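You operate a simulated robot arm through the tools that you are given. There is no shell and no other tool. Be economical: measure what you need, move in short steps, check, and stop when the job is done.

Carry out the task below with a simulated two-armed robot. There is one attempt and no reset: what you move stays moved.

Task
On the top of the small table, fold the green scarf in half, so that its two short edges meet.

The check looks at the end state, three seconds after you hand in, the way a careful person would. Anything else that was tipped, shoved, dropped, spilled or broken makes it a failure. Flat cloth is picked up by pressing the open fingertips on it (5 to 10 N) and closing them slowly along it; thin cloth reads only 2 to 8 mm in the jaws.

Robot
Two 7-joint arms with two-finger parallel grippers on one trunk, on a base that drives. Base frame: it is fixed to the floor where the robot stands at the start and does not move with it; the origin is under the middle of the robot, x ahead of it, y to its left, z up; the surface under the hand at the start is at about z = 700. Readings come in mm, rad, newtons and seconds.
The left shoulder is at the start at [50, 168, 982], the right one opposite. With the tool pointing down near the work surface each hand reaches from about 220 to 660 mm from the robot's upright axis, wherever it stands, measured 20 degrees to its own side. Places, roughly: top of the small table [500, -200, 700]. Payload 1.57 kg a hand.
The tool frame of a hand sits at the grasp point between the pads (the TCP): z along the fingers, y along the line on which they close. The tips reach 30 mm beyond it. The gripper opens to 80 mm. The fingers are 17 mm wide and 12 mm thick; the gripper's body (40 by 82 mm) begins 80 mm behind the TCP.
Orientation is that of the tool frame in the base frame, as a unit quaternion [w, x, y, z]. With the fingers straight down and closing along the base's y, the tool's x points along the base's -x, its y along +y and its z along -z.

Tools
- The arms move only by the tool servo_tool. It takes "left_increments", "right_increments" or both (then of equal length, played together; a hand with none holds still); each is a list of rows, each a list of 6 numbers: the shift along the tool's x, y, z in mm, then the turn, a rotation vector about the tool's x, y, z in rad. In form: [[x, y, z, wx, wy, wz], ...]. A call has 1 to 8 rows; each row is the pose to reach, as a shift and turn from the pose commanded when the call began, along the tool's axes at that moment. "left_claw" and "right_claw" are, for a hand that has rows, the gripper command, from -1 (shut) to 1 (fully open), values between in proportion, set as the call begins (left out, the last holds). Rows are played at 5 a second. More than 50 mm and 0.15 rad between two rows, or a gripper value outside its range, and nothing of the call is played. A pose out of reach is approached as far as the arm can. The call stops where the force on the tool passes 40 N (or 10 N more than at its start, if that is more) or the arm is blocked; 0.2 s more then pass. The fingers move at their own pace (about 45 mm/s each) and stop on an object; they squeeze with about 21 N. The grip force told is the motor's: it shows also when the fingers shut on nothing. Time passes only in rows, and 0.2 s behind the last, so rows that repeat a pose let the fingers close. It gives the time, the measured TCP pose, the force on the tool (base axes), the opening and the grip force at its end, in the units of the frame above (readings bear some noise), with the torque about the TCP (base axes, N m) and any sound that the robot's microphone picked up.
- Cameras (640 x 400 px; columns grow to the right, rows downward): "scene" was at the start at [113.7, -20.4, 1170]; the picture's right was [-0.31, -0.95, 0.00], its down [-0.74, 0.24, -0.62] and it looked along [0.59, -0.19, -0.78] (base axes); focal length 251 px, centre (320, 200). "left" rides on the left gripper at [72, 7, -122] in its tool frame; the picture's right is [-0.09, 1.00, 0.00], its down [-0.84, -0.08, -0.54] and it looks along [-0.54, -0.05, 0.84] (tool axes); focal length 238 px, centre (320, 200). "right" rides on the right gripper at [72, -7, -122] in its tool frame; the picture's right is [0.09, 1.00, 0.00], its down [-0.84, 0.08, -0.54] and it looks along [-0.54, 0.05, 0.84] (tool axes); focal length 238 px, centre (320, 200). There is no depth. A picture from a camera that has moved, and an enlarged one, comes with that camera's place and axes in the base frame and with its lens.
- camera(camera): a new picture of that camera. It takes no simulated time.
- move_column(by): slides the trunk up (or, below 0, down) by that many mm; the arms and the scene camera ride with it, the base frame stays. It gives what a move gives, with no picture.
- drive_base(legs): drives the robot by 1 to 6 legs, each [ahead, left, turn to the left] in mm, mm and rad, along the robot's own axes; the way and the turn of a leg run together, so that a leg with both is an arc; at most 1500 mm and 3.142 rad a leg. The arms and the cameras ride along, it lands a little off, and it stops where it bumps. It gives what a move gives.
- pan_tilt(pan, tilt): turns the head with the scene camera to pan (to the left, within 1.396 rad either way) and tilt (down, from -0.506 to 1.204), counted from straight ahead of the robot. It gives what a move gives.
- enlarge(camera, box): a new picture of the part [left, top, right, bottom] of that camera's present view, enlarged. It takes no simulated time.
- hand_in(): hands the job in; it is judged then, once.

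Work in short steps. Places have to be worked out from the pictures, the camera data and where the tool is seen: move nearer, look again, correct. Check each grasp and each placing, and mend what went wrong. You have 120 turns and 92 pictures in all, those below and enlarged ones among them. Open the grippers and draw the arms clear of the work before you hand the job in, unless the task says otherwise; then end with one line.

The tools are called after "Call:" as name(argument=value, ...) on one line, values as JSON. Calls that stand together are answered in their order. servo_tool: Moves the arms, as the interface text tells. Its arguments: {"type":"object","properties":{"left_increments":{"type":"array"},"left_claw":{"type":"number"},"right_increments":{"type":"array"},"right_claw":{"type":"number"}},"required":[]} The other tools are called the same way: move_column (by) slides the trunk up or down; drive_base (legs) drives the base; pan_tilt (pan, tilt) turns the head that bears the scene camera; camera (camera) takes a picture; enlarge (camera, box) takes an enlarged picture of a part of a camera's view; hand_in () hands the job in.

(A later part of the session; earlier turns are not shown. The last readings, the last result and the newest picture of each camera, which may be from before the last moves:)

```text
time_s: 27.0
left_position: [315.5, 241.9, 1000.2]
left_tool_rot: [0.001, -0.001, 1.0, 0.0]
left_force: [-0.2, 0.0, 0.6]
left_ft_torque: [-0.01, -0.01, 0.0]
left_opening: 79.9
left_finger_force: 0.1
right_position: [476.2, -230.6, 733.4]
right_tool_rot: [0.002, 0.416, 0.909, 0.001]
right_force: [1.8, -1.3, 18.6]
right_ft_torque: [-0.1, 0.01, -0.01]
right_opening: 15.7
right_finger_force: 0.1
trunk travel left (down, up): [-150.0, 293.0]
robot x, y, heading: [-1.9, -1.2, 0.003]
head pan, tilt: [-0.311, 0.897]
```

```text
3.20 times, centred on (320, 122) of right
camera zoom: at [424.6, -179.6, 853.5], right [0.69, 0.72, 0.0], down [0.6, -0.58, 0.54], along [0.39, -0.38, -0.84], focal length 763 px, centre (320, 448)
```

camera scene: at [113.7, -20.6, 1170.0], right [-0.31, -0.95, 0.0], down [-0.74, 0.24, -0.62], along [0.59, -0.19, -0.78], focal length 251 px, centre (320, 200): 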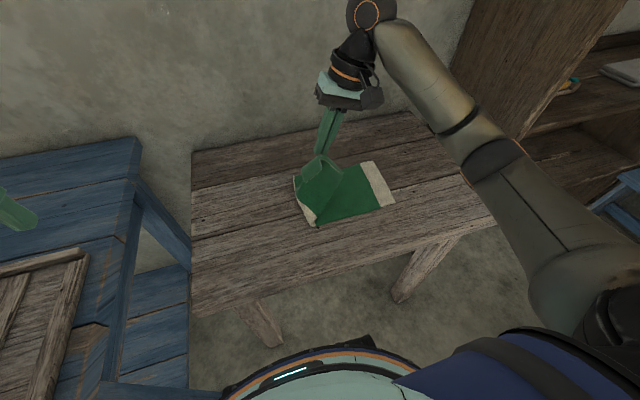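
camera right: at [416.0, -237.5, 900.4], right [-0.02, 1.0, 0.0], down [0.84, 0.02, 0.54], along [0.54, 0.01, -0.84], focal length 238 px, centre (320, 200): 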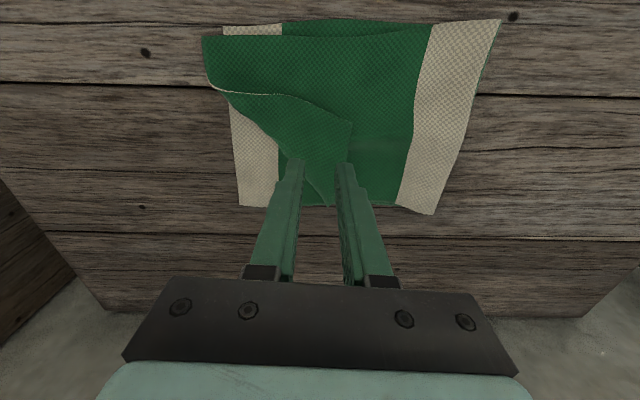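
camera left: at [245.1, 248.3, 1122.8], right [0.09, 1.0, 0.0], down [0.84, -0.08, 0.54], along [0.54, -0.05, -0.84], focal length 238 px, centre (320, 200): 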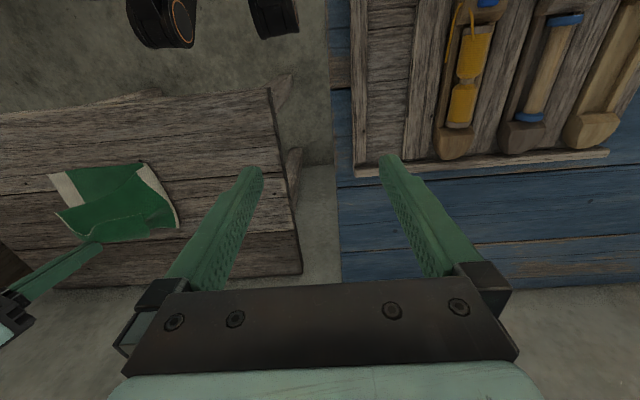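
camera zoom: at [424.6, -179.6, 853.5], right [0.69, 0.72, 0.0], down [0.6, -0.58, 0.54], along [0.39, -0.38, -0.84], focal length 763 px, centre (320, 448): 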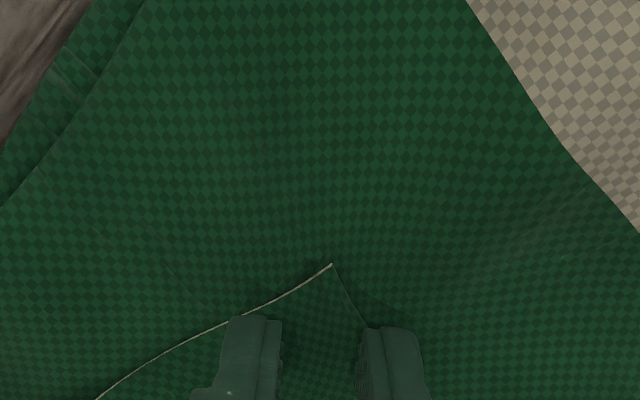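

The tips are closing on the corner from both sides. I continue.

Call:
servo_tool(right_increments=[[0, 0, -0.5, 0, 0, 0], [0, 0, -0.5, 0, 0, 0]], right_claw=-0.8)

Call:
enlarge(camera="right", box=[270, 100, 370, 162])

Call:
servo_tool(right_increments=[[0, 0, -0.5, 0, 0, 0], [0, 0, -0.5, 0, 0, 0]], right_claw=-1)

Call:
enlarge(camera="right", box=[220, 60, 420, 185])

```text
time_s: 27.6
left_position: [316.0, 241.6, 999.2]
left_tool_rot: [0.0, 0.0, 1.0, 0.0]
left_force: [-0.6, -0.3, -0.2]
left_ft_torque: [-0.01, -0.01, 0.0]
left_opening: 80.1
left_finger_force: 0.1
right_position: [476.2, -229.9, 732.3]
right_tool_rot: [-0.001, 0.416, 0.909, 0.0]
right_force: [0.4, -0.3, 12.5]
right_ft_torque: [-0.04, -0.07, -0.07]
right_opening: 7.5
right_finger_force: 0.1
trunk travel left (down, up): [-150.0, 293.0]
robot x, y, heading: [-1.1, 0.6, -0.005]
head pan, tilt: [-0.311, 0.897]
```

```text
6.40 times, centred on (320, 131) of right
camera zoom: at [424.2, -179.9, 853.7], right [0.69, 0.72, 0.0], down [0.61, -0.58, 0.54], along [0.39, -0.38, -0.84], focal length 1525 px, centre (320, 642)
```

zoom: 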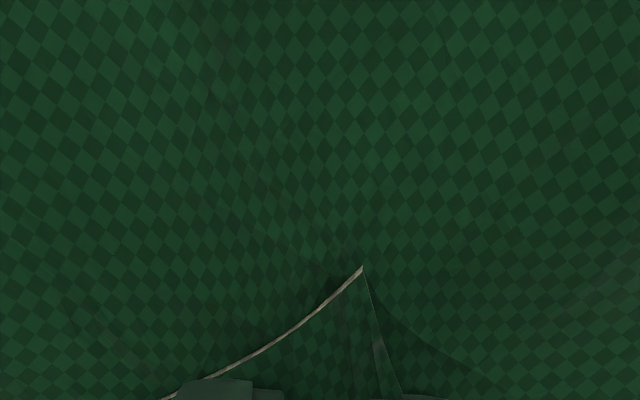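

```text
time_s: 28.2
left_position: [314.9, 242.3, 1001.0]
left_tool_rot: [0.001, 0.0, 1.0, 0.0]
left_force: [-0.7, 0.3, 0.0]
left_ft_torque: [-0.03, -0.01, -0.01]
left_opening: 79.9
left_finger_force: 0.1
right_position: [475.8, -230.5, 733.5]
right_tool_rot: [0.001, 0.417, 0.909, 0.0]
right_force: [-0.9, 0.4, 11.1]
right_ft_torque: [0.02, 0.02, 0.01]
right_opening: 0.0
right_finger_force: 21.1
trunk travel left (down, up): [-150.0, 293.0]
robot x, y, heading: [-2.3, -0.2, -0.003]
head pan, tilt: [-0.311, 0.897]
```

```text
3.20 times, centred on (320, 122) of right
camera zoom: at [424.5, -179.7, 853.8], right [0.69, 0.72, 0.0], down [0.61, -0.58, 0.54], along [0.39, -0.38, -0.84], focal length 763 px, centre (320, 448)
```

zoom: 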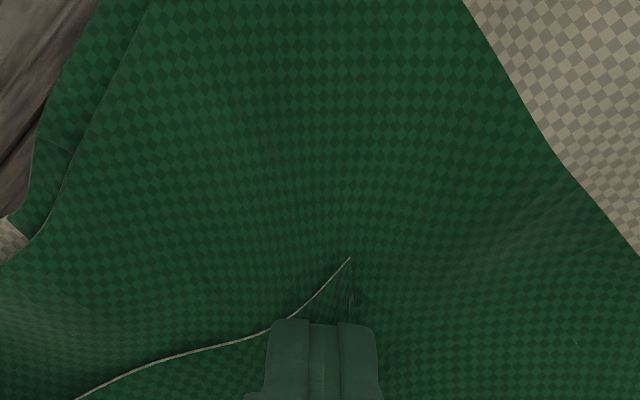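

The corner is visibly gathered though the jaws read 0. I lift a little to see whether anything is held.

Call:
servo_tool(right_increments=[[0, 0, -10, 0, 0, 0], [0, 0, -20, 0, 0, 0]])

Call:
enlarge(camera="right", box=[220, 60, 420, 185])

Call:
enlarge(camera="scene", box=[290, 135, 410, 225])

```text
time_s: 28.8
left_position: [316.1, 241.2, 998.8]
left_tool_rot: [0.0, 0.0, 1.0, 0.0]
left_force: [0.4, -0.5, -0.5]
left_ft_torque: [0.0, 0.02, 0.0]
left_opening: 80.0
left_finger_force: 0.1
right_position: [477.7, -232.4, 753.3]
right_tool_rot: [-0.001, 0.416, 0.909, -0.001]
right_force: [-0.3, -0.6, 0.1]
right_ft_torque: [0.0, 0.01, 0.01]
right_opening: 0.2
right_finger_force: 21.2
trunk travel left (down, up): [-150.0, 293.0]
robot x, y, heading: [-0.4, -1.5, 0.001]
head pan, tilt: [-0.311, 0.897]
```

```text
3.20 times, centred on (320, 122) of right
camera zoom: at [425.6, -181.1, 874.3], right [0.69, 0.72, 0.0], down [0.61, -0.58, 0.54], along [0.39, -0.38, -0.84], focal length 763 px, centre (320, 448)
```

zoom: 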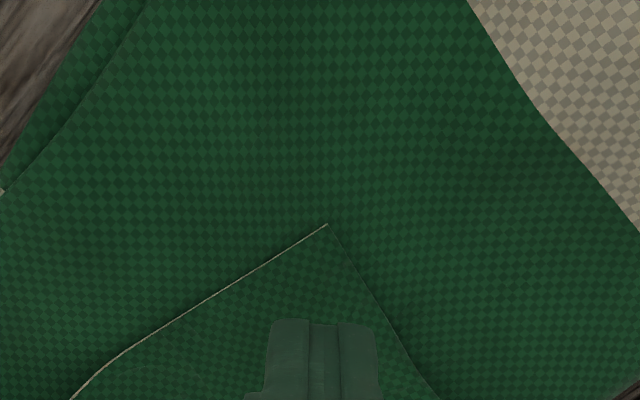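

```text
4.44 times, centred on (350, 180) of scene
camera zoom: at [113.7, -20.4, 1169.9], right [-0.31, -0.95, 0.0], down [-0.74, 0.24, -0.62], along [0.59, -0.19, -0.78], focal length 1116 px, centre (187, 289)
```

zoom: 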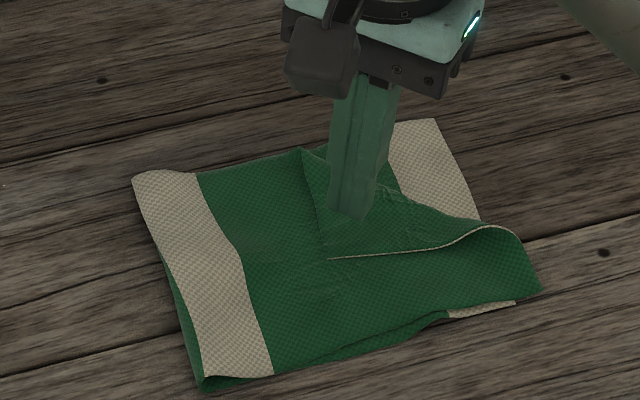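

Pinching on cloth over cloth slips. The near corner of the upper layer overhangs the bare table by about 17 mm, so I'll pinch there instead. Lifting by that corner should let the turned flap hang open. I move above it, turning the hand to close along x.

Call:
servo_tool(right_increments=[[0, 0, -20, 0, 0, 0.1], [-4, -15, -35, 0, 0, 0.24], [-8, -32, -35, 0, 0, 0.38], [-12, -50, -35, 0, 0, 0.5], [-16, -70, -35, 0, 0, 0.62], [-20, -93, -35, 0, 0, 0.74], [-20, -93, -35, 0, 0, 0.8]], right_claw=-0.4)

Call:
camera(camera="right")

Call:
enlarge(camera="scene", box=[290, 135, 450, 255])

```text
time_s: 30.4
left_position: [316.8, 242.1, 1000.1]
left_tool_rot: [0.0, 0.0, 1.0, 0.0]
left_force: [-0.1, -0.6, 0.7]
left_ft_torque: [0.04, 0.0, 0.0]
left_opening: 80.2
left_finger_force: 0.3
right_position: [417.5, -307.0, 788.6]
right_tool_rot: [0.0, 0.737, 0.675, 0.0]
right_force: [1.4, 0.6, -0.5]
right_ft_torque: [-0.01, -0.02, 0.03]
right_opening: 24.0
right_finger_force: 0.2
trunk travel left (down, up): [-150.0, 293.0]
robot x, y, heading: [-0.3, -0.5, -0.001]
head pan, tilt: [-0.311, 0.897]
```

```text
55 pictures are left
camera right: at [418.9, -233.9, 909.7], right [1.0, 0.0, 0.0], down [0.0, -0.84, 0.54], along [0.0, -0.54, -0.84], focal length 238 px, centre (320, 200)
```

right: 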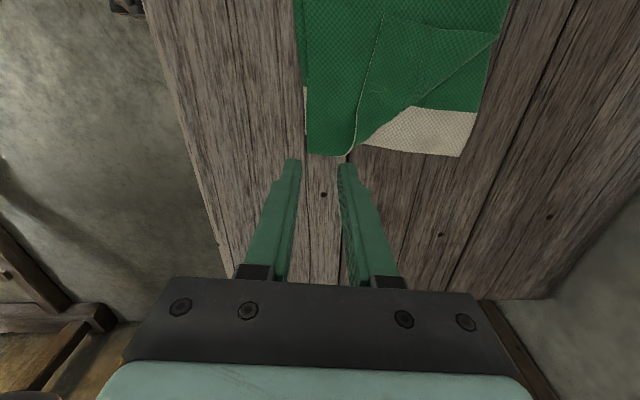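

```text
3.33 times, centred on (370, 195) of scene
camera zoom: at [113.7, -20.4, 1170.0], right [-0.31, -0.95, 0.0], down [-0.74, 0.24, -0.62], along [0.59, -0.19, -0.78], focal length 837 px, centre (153, 217)
```

zoom: 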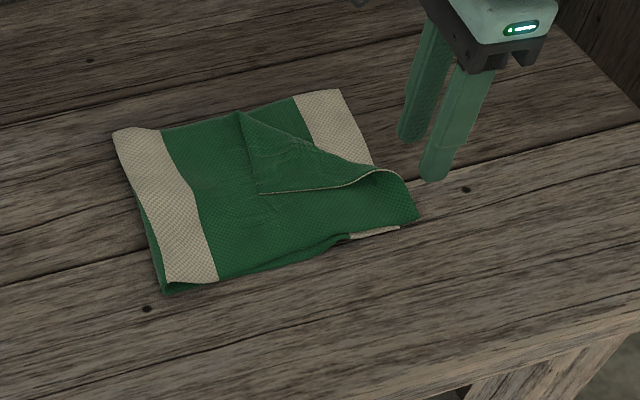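

The downward view shows the upper near corner at about (408, -314), its overhang free of the lower layer. I come down over it with the fingers at x≈416 and 440.

Call:
servo_tool(right_increments=[[-2, 5, 20, 0, 0, 0], [-2, 10, 40, 0, 0, 0], [-2, 10, 50, 0, 0, 0], [-2, 10, 53, 0, 0, 0]])

Call:
enlarge(camera="right", box=[220, 60, 420, 185])

```text
time_s: 31.4
left_position: [316.5, 241.4, 1000.1]
left_tool_rot: [0.001, 0.0, 1.0, 0.0]
left_force: [-0.1, -1.2, 0.5]
left_ft_torque: [-0.04, 0.01, -0.03]
left_opening: 79.8
left_finger_force: 0.0
right_position: [429.4, -310.4, 735.4]
right_tool_rot: [0.0, 0.737, 0.676, 0.001]
right_force: [-0.1, 0.4, 0.2]
right_ft_torque: [0.06, 0.0, 0.01]
right_opening: 24.0
right_finger_force: 0.1
trunk travel left (down, up): [-150.0, 293.0]
robot x, y, heading: [-1.2, -0.1, -0.004]
head pan, tilt: [-0.311, 0.897]
```

```text
3.20 times, centred on (320, 122) of right
camera zoom: at [430.0, -236.8, 856.3], right [1.0, 0.0, 0.0], down [0.0, -0.84, 0.54], along [0.0, -0.54, -0.84], focal length 763 px, centre (320, 448)
```

zoom: 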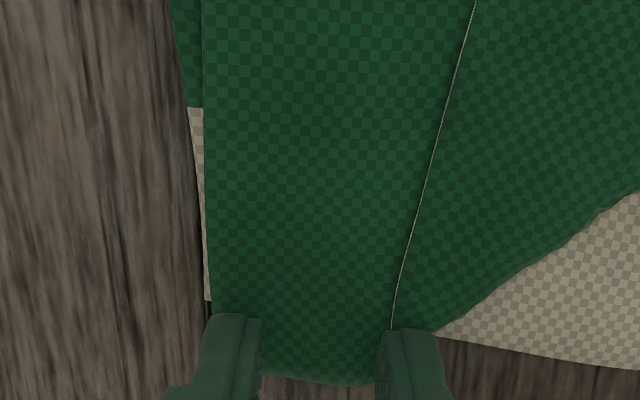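

Both fingertips stand on the single-ply overhang. I press and close in steps.

Call:
servo_tool(right_increments=[[0, 0, 2, 0, 0, 0], [0, 0, 4, 0, 0, 0], [0, 0, 4.5, 0, 0, 0]])

Call:
servo_tool(right_increments=[[0, 0, 0, 0, 0, 0], [0, 0, 0, 0, 0, 0]], right_claw=-0.6)

Call:
servo_tool(right_increments=[[0, 0, 0, 0, 0, 0], [0, 0, 0, 0, 0, 0]], right_claw=-0.8)

Call:
servo_tool(right_increments=[[0, 0, -0.5, 0, 0, 0], [0, 0, -0.5, 0, 0, 0]], right_claw=-1)

Call:
enlarge(camera="right", box=[220, 60, 420, 185])

```text
time_s: 32.2
left_position: [316.1, 241.6, 1000.8]
left_tool_rot: [0.0, 0.001, 1.0, 0.0]
left_force: [-0.6, 0.9, -0.2]
left_ft_torque: [-0.02, -0.03, 0.01]
left_opening: 79.9
left_finger_force: 0.1
right_position: [429.8, -309.6, 732.3]
right_tool_rot: [0.002, 0.737, 0.675, 0.001]
right_force: [1.3, -0.6, 12.5]
right_ft_torque: [0.08, -0.13, -0.04]
right_opening: 24.8
right_finger_force: 0.3
trunk travel left (down, up): [-150.0, 293.0]
robot x, y, heading: [-2.1, 0.8, 0.002]
head pan, tilt: [-0.311, 0.897]
```

```text
time_s: 32.8
left_position: [316.7, 243.0, 1000.7]
left_tool_rot: [0.001, 0.0, 1.0, -0.001]
left_force: [0.6, -0.4, 0.5]
left_ft_torque: [0.0, -0.01, -0.03]
left_opening: 80.1
left_finger_force: 0.0
right_position: [428.8, -309.6, 732.8]
right_tool_rot: [0.001, 0.737, 0.676, 0.002]
right_force: [3.3, 0.0, 19.2]
right_ft_torque: [0.13, -0.23, -0.03]
right_opening: 16.0
right_finger_force: 0.2
trunk travel left (down, up): [-150.0, 293.0]
robot x, y, heading: [0.5, 0.3, -0.003]
head pan, tilt: [-0.311, 0.897]
```

```text
time_s: 33.4
left_position: [315.3, 241.8, 1000.0]
left_tool_rot: [0.001, 0.001, 1.0, -0.001]
left_force: [0.0, -0.1, -0.6]
left_ft_torque: [0.0, 0.01, 0.03]
left_opening: 80.0
left_finger_force: 0.0
right_position: [427.6, -309.7, 732.6]
right_tool_rot: [0.002, 0.738, 0.675, 0.001]
right_force: [3.0, 0.0, 21.9]
right_ft_torque: [0.16, -0.2, -0.03]
right_opening: 9.6
right_finger_force: 1.1
trunk travel left (down, up): [-150.0, 293.0]
robot x, y, heading: [-2.2, 0.8, 0.005]
head pan, tilt: [-0.311, 0.897]
```

```text
time_s: 34.0
left_position: [316.2, 243.1, 999.3]
left_tool_rot: [0.001, 0.0, 1.0, -0.001]
left_force: [-0.2, 0.0, 0.1]
left_ft_torque: [-0.03, -0.01, 0.01]
left_opening: 80.0
left_finger_force: 0.1
right_position: [428.7, -308.9, 732.1]
right_tool_rot: [0.001, 0.737, 0.676, 0.001]
right_force: [5.7, -0.5, 19.9]
right_ft_torque: [0.12, -0.18, -0.06]
right_opening: 0.0
right_finger_force: 21.5
trunk travel left (down, up): [-150.0, 293.0]
robot x, y, heading: [1.0, 5.0, -0.0]
head pan, tilt: [-0.311, 0.897]
```

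```text
3.20 times, centred on (320, 122) of right
camera zoom: at [428.8, -236.0, 853.4], right [1.0, 0.0, 0.0], down [0.0, -0.84, 0.54], along [0.0, -0.54, -0.84], focal length 763 px, centre (320, 448)
```

zoom: 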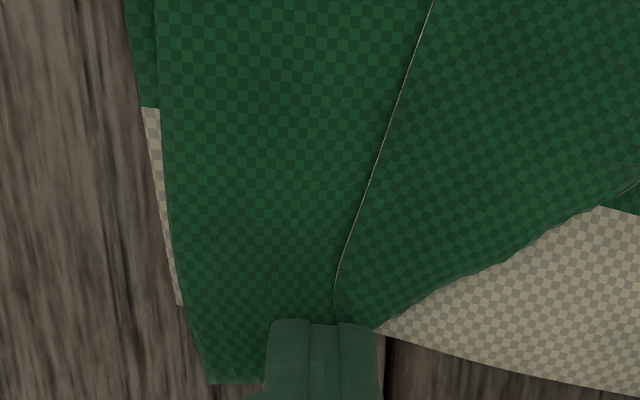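

It slipped again, but the whole corner slid with the far finger. The first grasp worked because its outer finger stood at the very edge as a wall. I do the same here: near finger just off the cloth's long side, far finger on the cloth.

Call:
servo_tool(right_increments=[[0, 0, -10, 0, 0, 0], [-2, -7.5, -10, 0, 0, 0], [-2, -7.5, -10, 0, 0, 0], [-2, -7.5, -4, 0, 0, 0]], right_claw=-0.2)

Call:
enlarge(camera="right", box=[220, 60, 420, 185])

```text
time_s: 35.0
left_position: [317.5, 241.1, 1000.9]
left_tool_rot: [0.001, 0.0, 1.0, 0.0]
left_force: [-0.1, 1.0, 0.4]
left_ft_torque: [-0.04, 0.01, 0.02]
left_opening: 80.3
left_finger_force: 0.0
right_position: [422.5, -311.9, 733.9]
right_tool_rot: [0.0, 0.738, 0.675, 0.0]
right_force: [0.4, 1.1, -0.6]
right_ft_torque: [0.03, 0.01, 0.02]
right_opening: 32.2
right_finger_force: 0.0
trunk travel left (down, up): [-150.0, 293.0]
robot x, y, heading: [-0.4, 2.5, 0.002]
head pan, tilt: [-0.311, 0.897]
```

```text
3.20 times, centred on (320, 122) of right
camera zoom: at [422.1, -238.0, 855.1], right [1.0, 0.0, 0.0], down [0.0, -0.84, 0.54], along [0.0, -0.54, -0.84], focal length 763 px, centre (320, 448)
```

zoom: 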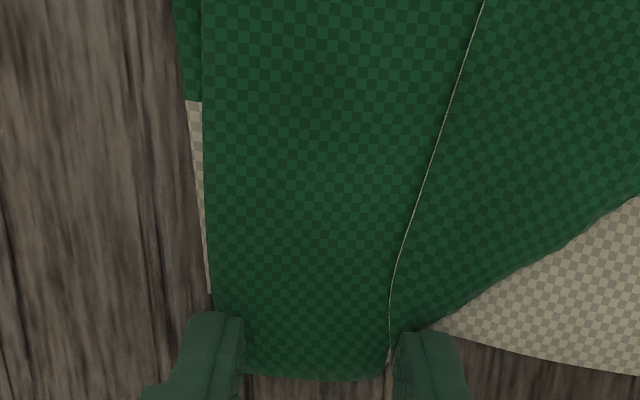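

Now the fingers straddle the whole overhanging tongue, near finger on its long edge and far finger just beyond the roll. Closing from both sides should make it rise between them, so I press and close.

Call:
servo_tool(right_increments=[[0, 0, 1.5, 0, 0, 0], [0, 0, 3, 0, 0, 0]])

Call:
servo_tool(right_increments=[[0, 0, 0, 0, 0, 0], [0, 0, 0, 0, 0, 0]], right_claw=-0.45)

Call:
servo_tool(right_increments=[[0, 0, 0, 0, 0, 0], [0, 0, 0, 0, 0, 0]], right_claw=-0.65)

Call:
enlarge(camera="right", box=[220, 60, 420, 185])

```text
time_s: 35.6
left_position: [317.0, 241.7, 999.4]
left_tool_rot: [0.0, 0.0, 1.0, 0.0]
left_force: [-0.5, -0.3, -0.4]
left_ft_torque: [-0.02, 0.0, 0.02]
left_opening: 79.9
left_finger_force: 0.2
right_position: [421.2, -311.3, 732.7]
right_tool_rot: [0.001, 0.738, 0.675, 0.001]
right_force: [0.3, 1.4, 7.4]
right_ft_torque: [0.11, -0.07, 0.04]
right_opening: 31.7
right_finger_force: 0.0
trunk travel left (down, up): [-150.0, 293.0]
robot x, y, heading: [-1.1, -1.6, -0.0]
head pan, tilt: [-0.311, 0.897]
```

```text
time_s: 36.2
left_position: [315.7, 242.1, 1000.5]
left_tool_rot: [0.0, -0.001, 1.0, -0.001]
left_force: [1.0, 0.0, -0.7]
left_ft_torque: [-0.02, -0.01, -0.02]
left_opening: 80.1
left_finger_force: 0.0
right_position: [421.6, -311.3, 733.1]
right_tool_rot: [0.001, 0.737, 0.676, 0.002]
right_force: [2.0, -0.8, 12.2]
right_ft_torque: [0.07, -0.17, -0.01]
right_opening: 22.5
right_finger_force: 0.1
trunk travel left (down, up): [-150.0, 293.0]
robot x, y, heading: [0.4, 0.4, 0.003]
head pan, tilt: [-0.311, 0.897]
```

```text
time_s: 36.8
left_position: [315.6, 242.6, 1000.4]
left_tool_rot: [0.0, 0.001, 1.0, 0.0]
left_force: [0.3, 0.3, -0.2]
left_ft_torque: [0.0, 0.02, -0.01]
left_opening: 80.2
left_finger_force: 0.1
right_position: [421.4, -310.5, 732.6]
right_tool_rot: [0.002, 0.737, 0.676, 0.001]
right_force: [0.9, -1.1, 19.3]
right_ft_torque: [0.05, -0.11, 0.01]
right_opening: 15.6
right_finger_force: 0.5
trunk travel left (down, up): [-150.0, 293.0]
robot x, y, heading: [0.5, -0.9, -0.002]
head pan, tilt: [-0.311, 0.897]
```

```text
3.20 times, centred on (320, 122) of right
camera zoom: at [421.2, -238.1, 853.7], right [1.0, 0.0, 0.0], down [0.0, -0.84, 0.54], along [0.0, -0.54, -0.84], focal length 763 px, centre (320, 448)
```

zoom: 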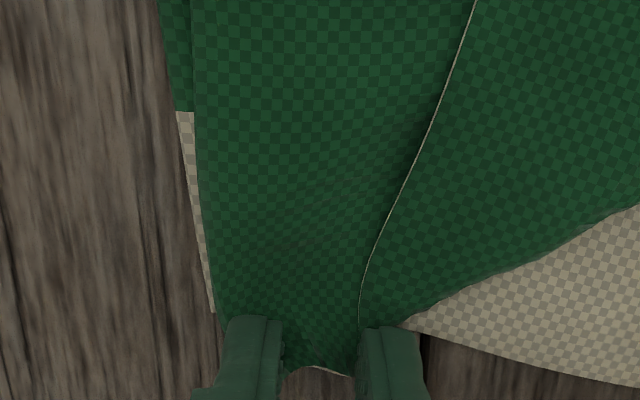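

A ridge is now arching up between the tips. I ease slightly and close fully.

Call:
servo_tool(right_increments=[[0, 0, -1, 0, 0, 0], [0, 0, -1, 0, 0, 0]], right_claw=-0.82)

Call:
servo_tool(right_increments=[[0, 0, 0, 0, 0, 0], [0, 0, 0, 0, 0, 0], [0, 0, 0, 0, 0, 0]], right_claw=-1)

```text
time_s: 37.4
left_position: [315.3, 241.7, 999.8]
left_tool_rot: [0.0, 0.001, 1.0, 0.0]
left_force: [0.2, -0.3, 0.0]
left_ft_torque: [-0.02, 0.0, 0.02]
left_opening: 79.8
left_finger_force: 0.1
right_position: [421.2, -311.1, 732.7]
right_tool_rot: [0.001, 0.738, 0.675, 0.0]
right_force: [2.4, -1.6, 15.8]
right_ft_torque: [0.03, -0.16, -0.04]
right_opening: 10.2
right_finger_force: 20.7
trunk travel left (down, up): [-150.0, 293.0]
robot x, y, heading: [1.4, 1.7, 0.002]
head pan, tilt: [-0.311, 0.897]
```

```text
time_s: 38.2
left_position: [317.3, 242.4, 1000.2]
left_tool_rot: [0.001, 0.0, 1.0, 0.0]
left_force: [-0.5, 0.1, -0.1]
left_ft_torque: [0.01, -0.03, 0.02]
left_opening: 80.0
left_finger_force: 0.1
right_position: [421.6, -311.0, 733.3]
right_tool_rot: [0.001, 0.737, 0.676, 0.0]
right_force: [4.1, -2.9, 15.8]
right_ft_torque: [0.02, -0.18, -0.03]
right_opening: 10.0
right_finger_force: 20.9
trunk travel left (down, up): [-150.0, 293.0]
robot x, y, heading: [-0.6, -2.6, 0.003]
head pan, tilt: [-0.311, 0.897]
```

Held: 10 mm at 21 N. I lift in an arc toward the fold so that the turned far corner can hang open, and look.

Call:
servo_tool(right_increments=[[5, 0, -25, 0, 0, 0], [18, 0, -55, 0, 0, 0], [35, 0, -85, 0, 0, 0], [55, 0, -110, 0, 0, 0], [70, 0, -135, 0, 0, 0], [80, 0, -150, 0, 0, 0]])

Call:
enlarge(camera="scene", box=[270, 115, 430, 235])

Call:
camera(camera="right")

```text
time_s: 39.6
left_position: [315.5, 241.3, 999.1]
left_tool_rot: [0.0, 0.001, 1.0, 0.0]
left_force: [-0.1, 0.2, -0.5]
left_ft_torque: [0.0, -0.01, -0.01]
left_opening: 79.8
left_finger_force: 0.0
right_position: [427.8, -233.4, 883.3]
right_tool_rot: [0.001, 0.737, 0.676, 0.001]
right_force: [0.2, -0.8, 1.0]
right_ft_torque: [0.01, -0.02, -0.01]
right_opening: 2.0
right_finger_force: 21.4
trunk travel left (down, up): [-150.0, 293.0]
robot x, y, heading: [3.1, 0.6, 0.002]
head pan, tilt: [-0.311, 0.897]
```

```text
3.33 times, centred on (350, 175) of scene
camera zoom: at [113.6, -20.3, 1170.0], right [-0.31, -0.95, 0.0], down [-0.74, 0.24, -0.62], along [0.59, -0.19, -0.78], focal length 837 px, centre (220, 283)
```

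zoom: 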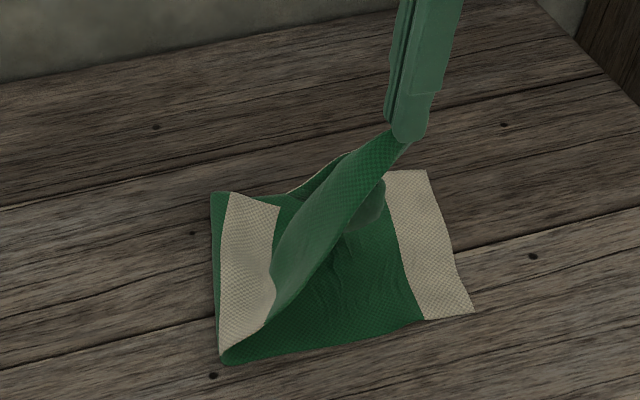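

```text
48 pictures are left
camera right: at [427.6, -159.2, 1003.9], right [1.0, 0.0, 0.0], down [0.0, -0.84, 0.54], along [0.0, -0.54, -0.84], focal length 238 px, centre (320, 200)
```

right: 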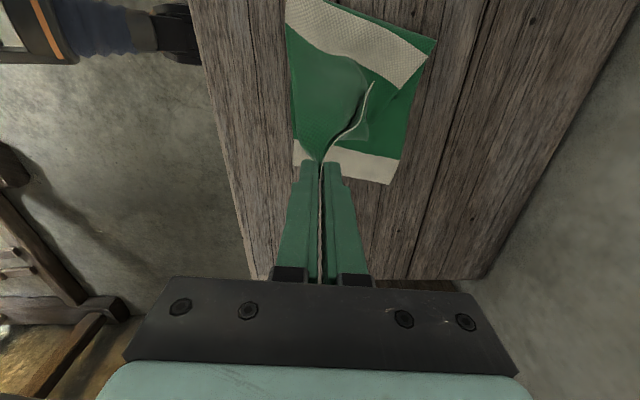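

The flap seems to have hung down. I check from the left camera before laying it.

Call:
enlarge(camera="left", box=[0, 100, 240, 250])

Call:
enlarge(camera="right", box=[260, 0, 460, 190])

```text
2.67 times, centred on (120, 175) of left
camera zoom: at [245.1, 248.5, 1122.7], right [0.09, 1.0, 0.0], down [0.84, -0.08, 0.54], along [0.54, -0.05, -0.84], focal length 636 px, centre (853, 267)
```

zoom: 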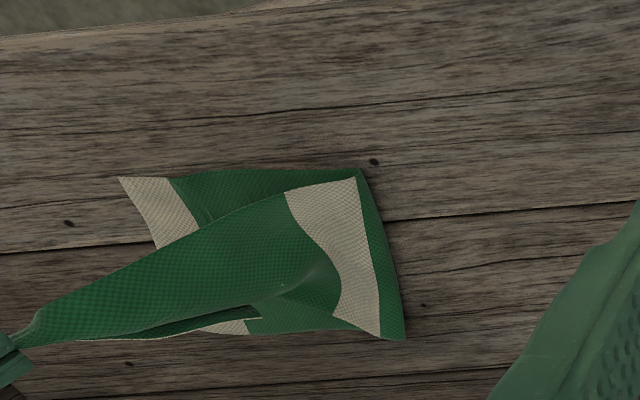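

```text
2.11 times, centred on (360, 95) of right
camera zoom: at [427.6, -159.2, 1003.9], right [1.0, 0.0, 0.0], down [0.0, -0.84, 0.54], along [0.0, -0.54, -0.84], focal length 502 px, centre (236, 421)
```

zoom: 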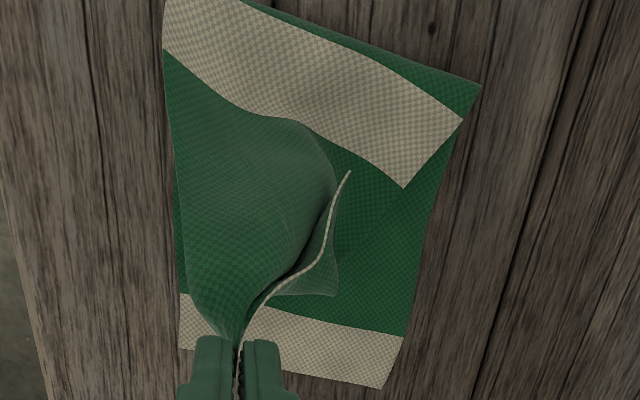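

From two views the turned far corner hangs in the air at about (475, -185, 771), within the left hand's reach. I'll take it with the left hand and stretch the edge between both hands, so first I turn the left gripper to close along x.

Call:
servo_tool(left_increments=[[-8, -8, 0, 0, 0, -0.14], [-16, -16, 0, 0, 0, -0.28], [-24, -24, 0, 0, 0, -0.42], [-32, -32, 0, 0, 0, -0.56], [-40, -40, 0, 0, 0, -0.7], [-48, -48, 0, 0, 0, -0.84], [-56, -56, 0, 0, 0, -0.98], [-64, -64, 0, 0, 0, -1.12]], left_claw=0)

Call:
servo_tool(left_increments=[[0, 0, 0, 0, 0, -0.14], [0, 0, 0, 0, 0, -0.28], [0, 0, 0, 0, 0, -0.42], [0, 0, 0, 0, 0, -0.45]])

```text
time_s: 41.4
left_position: [379.3, 180.4, 998.4]
left_tool_rot: [0.0, -0.533, 0.846, 0.0]
left_force: [0.5, 0.1, 0.1]
left_ft_torque: [-0.01, 0.02, -0.02]
left_opening: 39.9
left_finger_force: 0.0
right_position: [426.9, -231.7, 882.7]
right_tool_rot: [0.0, 0.738, 0.675, 0.001]
right_force: [-0.3, -0.2, 0.3]
right_ft_torque: [0.0, -0.03, 0.02]
right_opening: 2.2
right_finger_force: 21.2
trunk travel left (down, up): [-150.0, 293.0]
robot x, y, heading: [-0.0, 3.3, -0.002]
head pan, tilt: [-0.311, 0.897]
```

```text
time_s: 42.4
left_position: [380.2, 178.9, 999.8]
left_tool_rot: [0.0, 0.708, -0.706, 0.0]
left_force: [0.0, -0.1, -0.4]
left_ft_torque: [0.01, -0.01, 0.0]
left_opening: 40.0
left_finger_force: 0.1
right_position: [427.7, -232.6, 882.0]
right_tool_rot: [0.0, 0.737, 0.676, 0.0]
right_force: [0.2, 0.2, -0.7]
right_ft_torque: [-0.03, 0.04, 0.06]
right_opening: 2.3
right_finger_force: 21.2
trunk travel left (down, up): [-150.0, 293.0]
robot x, y, heading: [0.4, -2.3, 0.001]
head pan, tilt: [-0.311, 0.897]
```

The left gripper is turned. I bring it in from the left with the fingers tilted toward -y, stopping about 65 mm short of the hanging corner.

Call:
servo_tool(left_increments=[[36, -12, 15, 0, 0.1, 0], [72, -24, 35, 0, 0.2, 0], [108, -37, 58, 0, 0.3, 0], [144, -49, 80, 0, 0.4, 0], [180, -61, 103, 0, 0.5, 0], [217, -74, 126, 0, 0.6, 0], [253, -86, 148, 0, 0.7, 0], [289, -98, 170, 0, 0.8, 0]])

Call:
camera(camera="left")

Call:
camera(camera="scene")

Call:
enlarge(camera="right", box=[260, 0, 460, 190])

```text
time_s: 44.2
left_position: [481.2, -109.6, 826.3]
left_tool_rot: [0.275, 0.652, -0.651, 0.276]
left_force: [0.2, 0.1, -0.6]
left_ft_torque: [-0.02, -0.03, -0.04]
left_opening: 40.2
left_finger_force: 0.0
right_position: [427.4, -233.1, 882.5]
right_tool_rot: [0.0, 0.738, 0.675, 0.0]
right_force: [-0.9, -0.4, 0.3]
right_ft_torque: [0.0, -0.01, -0.01]
right_opening: 2.1
right_finger_force: 20.9
trunk travel left (down, up): [-150.0, 293.0]
robot x, y, heading: [-2.6, -1.6, -0.001]
head pan, tilt: [-0.311, 0.897]
```

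```text
45 pictures are left
camera left: at [475.1, -71.8, 963.3], right [-1.0, 0.06, -0.07], down [0.08, 0.97, -0.22], along [0.05, -0.23, -0.97], focal length 238 px, centre (320, 200)
```

left: 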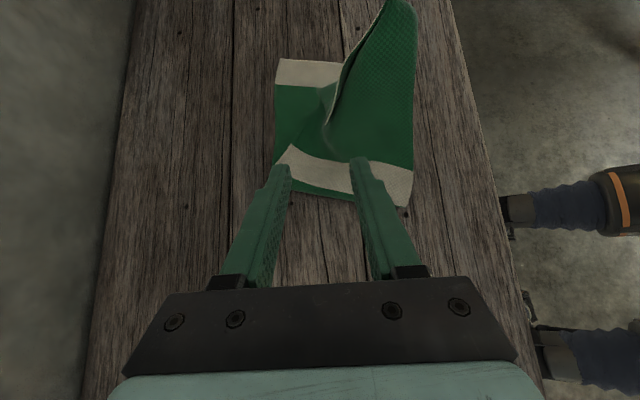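

```text
44 pictures are left
camera scene: at [113.7, -20.5, 1170.0], right [-0.31, -0.95, 0.0], down [-0.74, 0.24, -0.62], along [0.59, -0.19, -0.78], focal length 251 px, centre (320, 200)
```

scene: 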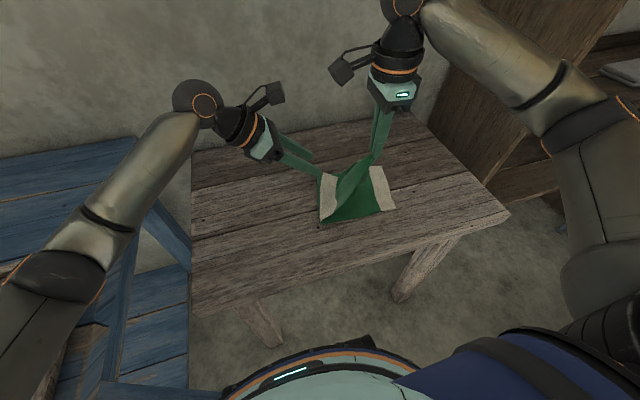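

```text
2.11 times, centred on (360, 95) of right
camera zoom: at [427.7, -159.4, 1003.6], right [1.0, 0.0, 0.0], down [0.0, -0.84, 0.54], along [0.0, -0.54, -0.84], focal length 502 px, centre (236, 421)
```

zoom: 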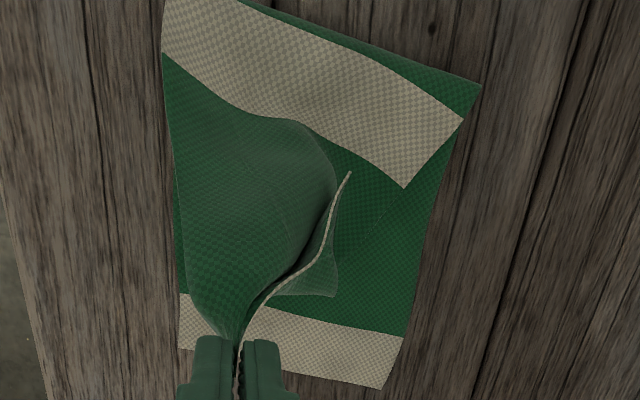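

I zoom the left camera onto the hanging corner.

Call:
enlarge(camera="left", box=[260, 30, 420, 180])

```text
2.67 times, centred on (340, 105) of left
camera zoom: at [475.1, -71.8, 963.3], right [-1.0, 0.06, -0.07], down [0.08, 0.97, -0.22], along [0.05, -0.23, -0.97], focal length 636 px, centre (267, 453)
```

zoom: 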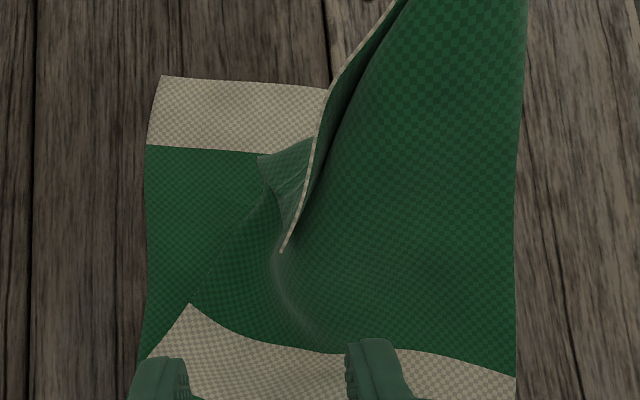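

The corner is confirmed at (475, -186, 771). I narrow the left jaws and advance toward it.

Call:
servo_tool(left_increments=[[5, 1, 18, 0, 0, 0], [10, 1, 36, 0, 0, 0], [13, 1, 54, 0, 0, 0]], left_claw=-0.35)

Call:
enlarge(camera="left", box=[240, 60, 400, 210])

Call:
enlarge(camera="right", box=[260, 0, 460, 190])

```text
time_s: 45.0
left_position: [479.1, -157.6, 799.7]
left_tool_rot: [-0.275, -0.651, 0.652, -0.275]
left_force: [0.1, -0.1, 0.1]
left_ft_torque: [0.0, -0.01, -0.02]
left_opening: 25.8
left_finger_force: 0.0
right_position: [426.6, -231.7, 882.1]
right_tool_rot: [0.0, 0.737, 0.675, 0.0]
right_force: [-0.6, -0.1, -1.3]
right_ft_torque: [-0.01, 0.02, 0.02]
right_opening: 2.5
right_finger_force: 21.1
trunk travel left (down, up): [-150.0, 293.0]
robot x, y, heading: [3.2, 1.4, -0.002]
head pan, tilt: [-0.311, 0.897]
```

```text
2.67 times, centred on (320, 135) of left
camera zoom: at [472.2, -120.2, 938.2], right [-1.0, 0.06, -0.07], down [0.08, 0.97, -0.22], along [0.05, -0.23, -0.97], focal length 636 px, centre (320, 373)
```

zoom: 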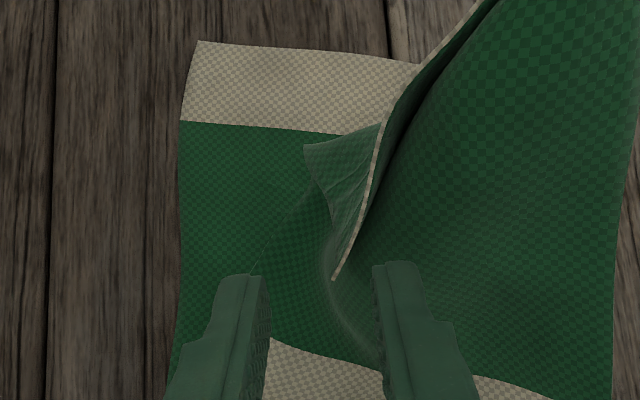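

```text
2.11 times, centred on (360, 95) of right
camera zoom: at [427.6, -159.4, 1003.6], right [1.0, 0.0, 0.0], down [0.0, -0.84, 0.54], along [0.0, -0.54, -0.84], focal length 502 px, centre (236, 421)
```

zoom: 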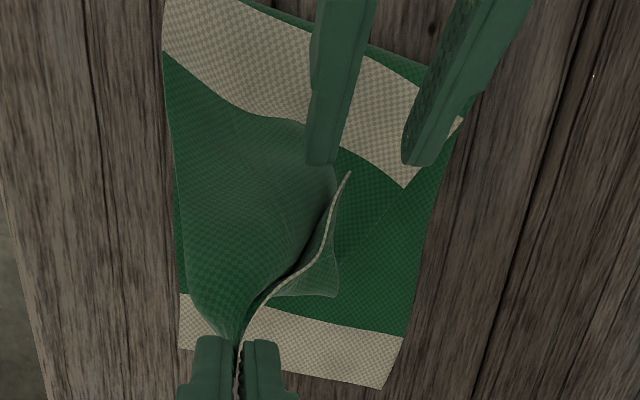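

The corner sits between the left fingers' line. I advance 24 mm and close.

Call:
servo_tool(left_increments=[[0, 3, 12, 0, 0, 0], [0, 3, 24, 0, 0, 0]])

Call:
servo_tool(left_increments=[[0, 0, 0, 0, 0, 0], [0, 0, 0, 0, 0, 0], [0, 0, 0, 0, 0, 0], [0, 0, 0, 0, 0, 0]], left_claw=-1)

Call:
enlarge(camera="left", box=[240, 60, 400, 210])

Call:
enlarge(camera="right", box=[260, 0, 460, 190])

```text
time_s: 45.6
left_position: [476.4, -175.8, 782.7]
left_tool_rot: [0.276, 0.651, -0.651, 0.276]
left_force: [0.3, 0.2, -0.1]
left_ft_torque: [0.01, -0.02, 0.01]
left_opening: 26.1
left_finger_force: 0.1
right_position: [427.3, -231.3, 881.7]
right_tool_rot: [0.0, 0.738, 0.675, -0.001]
right_force: [-0.2, 1.1, -0.7]
right_ft_torque: [0.02, 0.0, -0.01]
right_opening: 2.1
right_finger_force: 21.5
trunk travel left (down, up): [-150.0, 293.0]
robot x, y, heading: [2.8, -0.7, 0.002]
head pan, tilt: [-0.311, 0.897]
```

```text
time_s: 46.6
left_position: [476.9, -175.6, 783.2]
left_tool_rot: [-0.276, -0.65, 0.652, -0.275]
left_force: [0.1, 0.5, -0.3]
left_ft_torque: [0.01, -0.03, 0.04]
left_opening: 1.6
left_finger_force: 20.7
right_position: [427.5, -232.9, 883.0]
right_tool_rot: [0.0, 0.737, 0.676, 0.0]
right_force: [0.3, 0.8, 0.3]
right_ft_torque: [0.0, 0.03, 0.0]
right_opening: 1.9
right_finger_force: 21.0
trunk travel left (down, up): [-150.0, 293.0]
robot x, y, heading: [-1.1, 4.1, -0.005]
head pan, tilt: [-0.311, 0.897]
```

```text
2.67 times, centred on (320, 135) of left
camera zoom: at [469.7, -138.0, 921.2], right [-1.0, 0.07, -0.07], down [0.08, 0.97, -0.22], along [0.05, -0.23, -0.97], focal length 636 px, centre (320, 373)
```

zoom: 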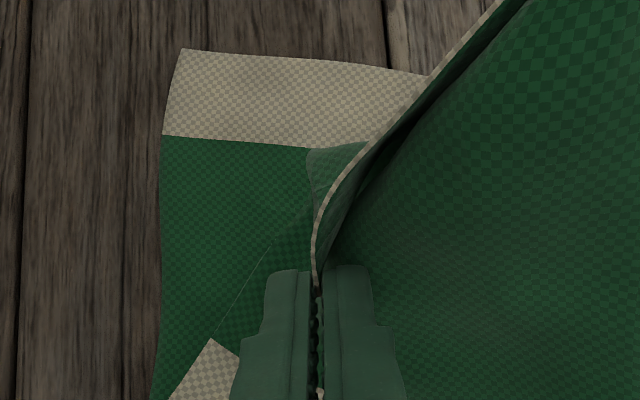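

```text
2.11 times, centred on (360, 95) of right
camera zoom: at [427.6, -159.3, 1003.6], right [1.0, 0.0, 0.0], down [0.0, -0.84, 0.54], along [0.0, -0.54, -0.84], focal length 502 px, centre (236, 421)
```

zoom: 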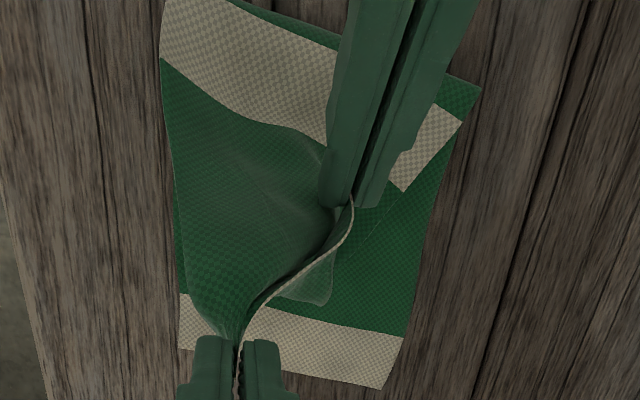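

The left hand has the far corner (1.6 mm), but about 25 mm deep. To leave less cloth turned back in the jaw, I open slightly, draw back 13 mm, and close again.

Call:
servo_tool(left_increments=[[0, 0, 0, 0, 0, 0], [0, 0, -6, 0, 0, 0], [0, 0, -13, 0, 0, 0]], left_claw=-0.8)

Call:
servo_tool(left_increments=[[0, 0, 0, 0, 0, 0], [0, 0, 0, 0, 0, 0]], left_claw=-1)

Call:
enlarge(camera="left", box=[240, 60, 400, 210])

```text
time_s: 47.4
left_position: [474.9, -166.0, 792.4]
left_tool_rot: [-0.276, -0.651, 0.652, -0.275]
left_force: [-0.6, 0.1, 0.7]
left_ft_torque: [0.01, 0.01, -0.02]
left_opening: 8.0
left_finger_force: 0.1
right_position: [427.9, -232.2, 883.3]
right_tool_rot: [0.0, 0.738, 0.675, 0.001]
right_force: [0.7, -0.6, 0.2]
right_ft_torque: [0.0, 0.01, 0.0]
right_opening: 2.0
right_finger_force: 21.0
trunk travel left (down, up): [-150.0, 293.0]
robot x, y, heading: [1.1, -0.7, -0.001]
head pan, tilt: [-0.311, 0.897]
```

```text
time_s: 48.0
left_position: [475.7, -167.3, 792.0]
left_tool_rot: [-0.275, -0.651, 0.652, -0.275]
left_force: [-0.8, 0.2, -0.3]
left_ft_torque: [0.02, 0.03, -0.02]
left_opening: 0.0
left_finger_force: 21.0
right_position: [427.5, -232.6, 882.1]
right_tool_rot: [-0.001, 0.738, 0.675, 0.001]
right_force: [0.6, -1.0, 0.2]
right_ft_torque: [0.01, -0.01, 0.03]
right_opening: 2.2
right_finger_force: 21.3
trunk travel left (down, up): [-150.0, 293.0]
robot x, y, heading: [1.7, 2.0, -0.0]
head pan, tilt: [-0.311, 0.897]
```

```text
2.67 times, centred on (320, 135) of left
camera zoom: at [468.6, -128.6, 929.8], right [-1.0, 0.06, -0.07], down [0.08, 0.97, -0.22], along [0.05, -0.23, -0.97], focal length 636 px, centre (320, 373)
```

zoom: 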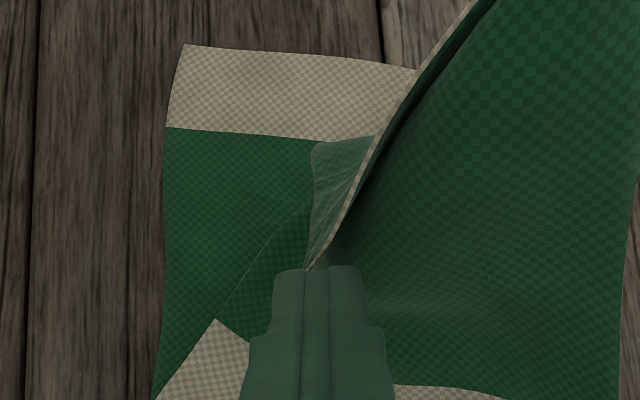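

It slipped out; the corner is right at the tips. I open, advance 12 mm, and close again.

Call:
servo_tool(left_increments=[[0, -1, -4, 0, 0, 0], [0, -1, -4, 0, 0, 0], [0, -1, 6, 0, 0, 0], [0, -1, 13, 0, 0, 0]], left_claw=-0.55)

Call:
servo_tool(left_increments=[[0, 0, 0, 0, 0, 0], [0, 0, 0, 0, 0, 0], [0, 0, 0, 0, 0, 0]], left_claw=-1)

Call:
enlarge(camera="left", box=[240, 60, 400, 210])

```text
time_s: 49.0
left_position: [476.2, -174.5, 783.0]
left_tool_rot: [-0.276, -0.651, 0.652, -0.275]
left_force: [0.0, 1.0, 0.3]
left_ft_torque: [-0.02, 0.03, 0.01]
left_opening: 18.0
left_finger_force: 0.1
right_position: [427.6, -232.4, 881.6]
right_tool_rot: [0.0, 0.737, 0.676, 0.001]
right_force: [0.3, -0.5, -0.2]
right_ft_torque: [-0.03, 0.01, 0.02]
right_opening: 2.1
right_finger_force: 21.0
trunk travel left (down, up): [-150.0, 293.0]
robot x, y, heading: [1.7, 3.5, 0.004]
head pan, tilt: [-0.311, 0.897]
```

```text
time_s: 49.8
left_position: [477.7, -176.1, 783.5]
left_tool_rot: [0.274, 0.652, -0.651, 0.275]
left_force: [0.2, -0.4, 0.1]
left_ft_torque: [0.01, 0.0, 0.01]
left_opening: 1.5
left_finger_force: 21.5
right_position: [426.9, -233.0, 882.4]
right_tool_rot: [-0.001, 0.737, 0.676, 0.0]
right_force: [0.1, -0.4, -0.7]
right_ft_torque: [0.01, 0.03, -0.01]
right_opening: 2.3
right_finger_force: 21.0
trunk travel left (down, up): [-150.0, 293.0]
robot x, y, heading: [-2.7, 0.5, -0.001]
head pan, tilt: [-0.311, 0.897]
```

```text
2.67 times, centred on (320, 135) of left
camera zoom: at [470.4, -137.7, 919.7], right [-1.0, 0.06, -0.07], down [0.08, 0.97, -0.22], along [0.05, -0.23, -0.97], focal length 636 px, centre (320, 373)
```

zoom: 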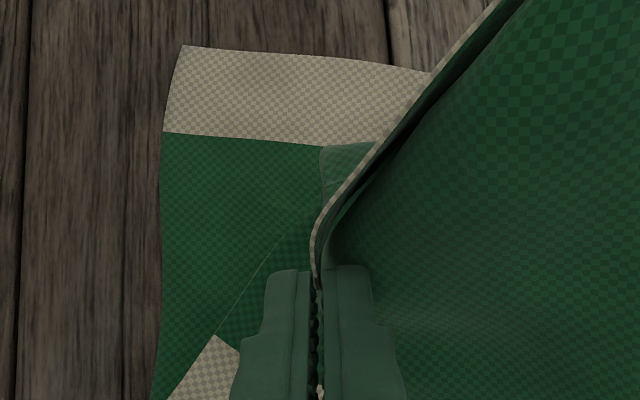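

Held again at 1.5 mm, now nearer its tip. I swing both hands outward together, the left carrying the far corner across to the right side while the right comes down.

Call:
servo_tool(left_increments=[[19, -7, 10, 0, 0, 0], [39, -14, 24, 0, 0, 0], [58, -21, 39, 0, 0, 0], [78, -27, 55, 0, 0, 0]], right_increments=[[-8, -2, 13, 0, 0, 0], [-16, -5, 26, 0, 0, 0], [-25, -7, 39, 0, 0, 0], [-33, -9, 52, 0, 0, 0]])

Call:
enlarge(camera="scene", box=[270, 95, 430, 235])

Call:
camera(camera="left")

Call:
enlarge(camera="right", box=[260, 0, 500, 190])

```text
time_s: 50.8
left_position: [500.1, -260.6, 797.7]
left_tool_rot: [-0.276, -0.651, 0.651, -0.276]
left_force: [0.3, 0.7, 0.1]
left_ft_torque: [-0.05, -0.01, 0.01]
left_opening: 1.4
left_finger_force: 21.1
left hand out of reach, approached as far as the arm can: row 4
right_position: [414.5, -265.3, 829.0]
right_tool_rot: [0.0, 0.737, 0.676, 0.0]
right_force: [-0.5, 0.2, 0.9]
right_ft_torque: [-0.01, 0.01, 0.0]
right_opening: 2.2
right_finger_force: 20.8
trunk travel left (down, up): [-150.0, 293.0]
robot x, y, heading: [1.0, 0.3, 0.001]
head pan, tilt: [-0.311, 0.897]
```

```text
2.86 times, centred on (350, 165) of scene
camera zoom: at [113.8, -20.2, 1169.9], right [-0.31, -0.95, 0.0], down [-0.74, 0.24, -0.62], along [0.59, -0.19, -0.78], focal length 718 px, centre (234, 300)
```

zoom: 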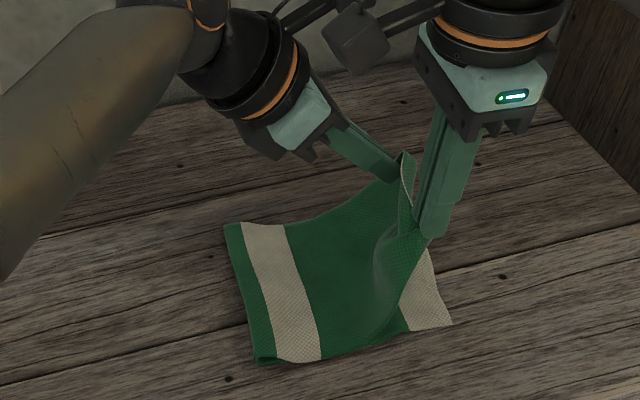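

```text
34 pictures are left
camera left: at [493.5, -222.8, 935.4], right [-1.0, 0.06, -0.07], down [0.08, 0.97, -0.22], along [0.05, -0.23, -0.97], focal length 238 px, centre (320, 200)
```

left: 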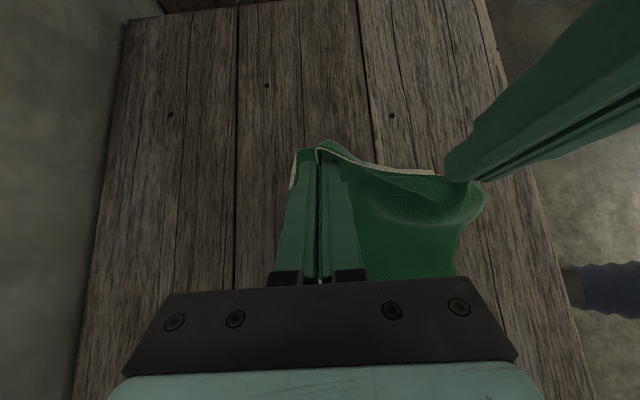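

```text
2.11 times, centred on (380, 95) of right
camera zoom: at [415.5, -192.4, 950.1], right [1.0, 0.0, 0.0], down [0.0, -0.84, 0.54], along [0.0, -0.54, -0.84], focal length 502 px, centre (194, 421)
```

zoom: 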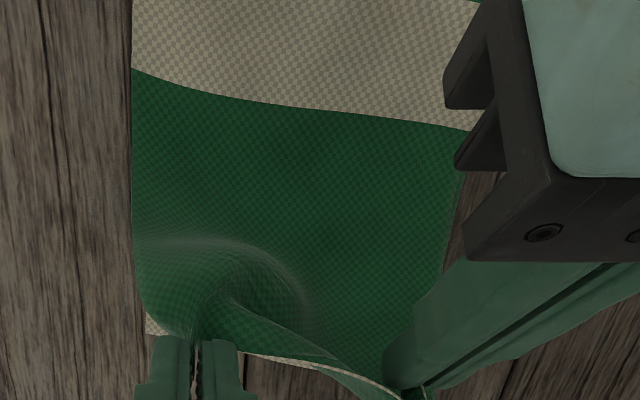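

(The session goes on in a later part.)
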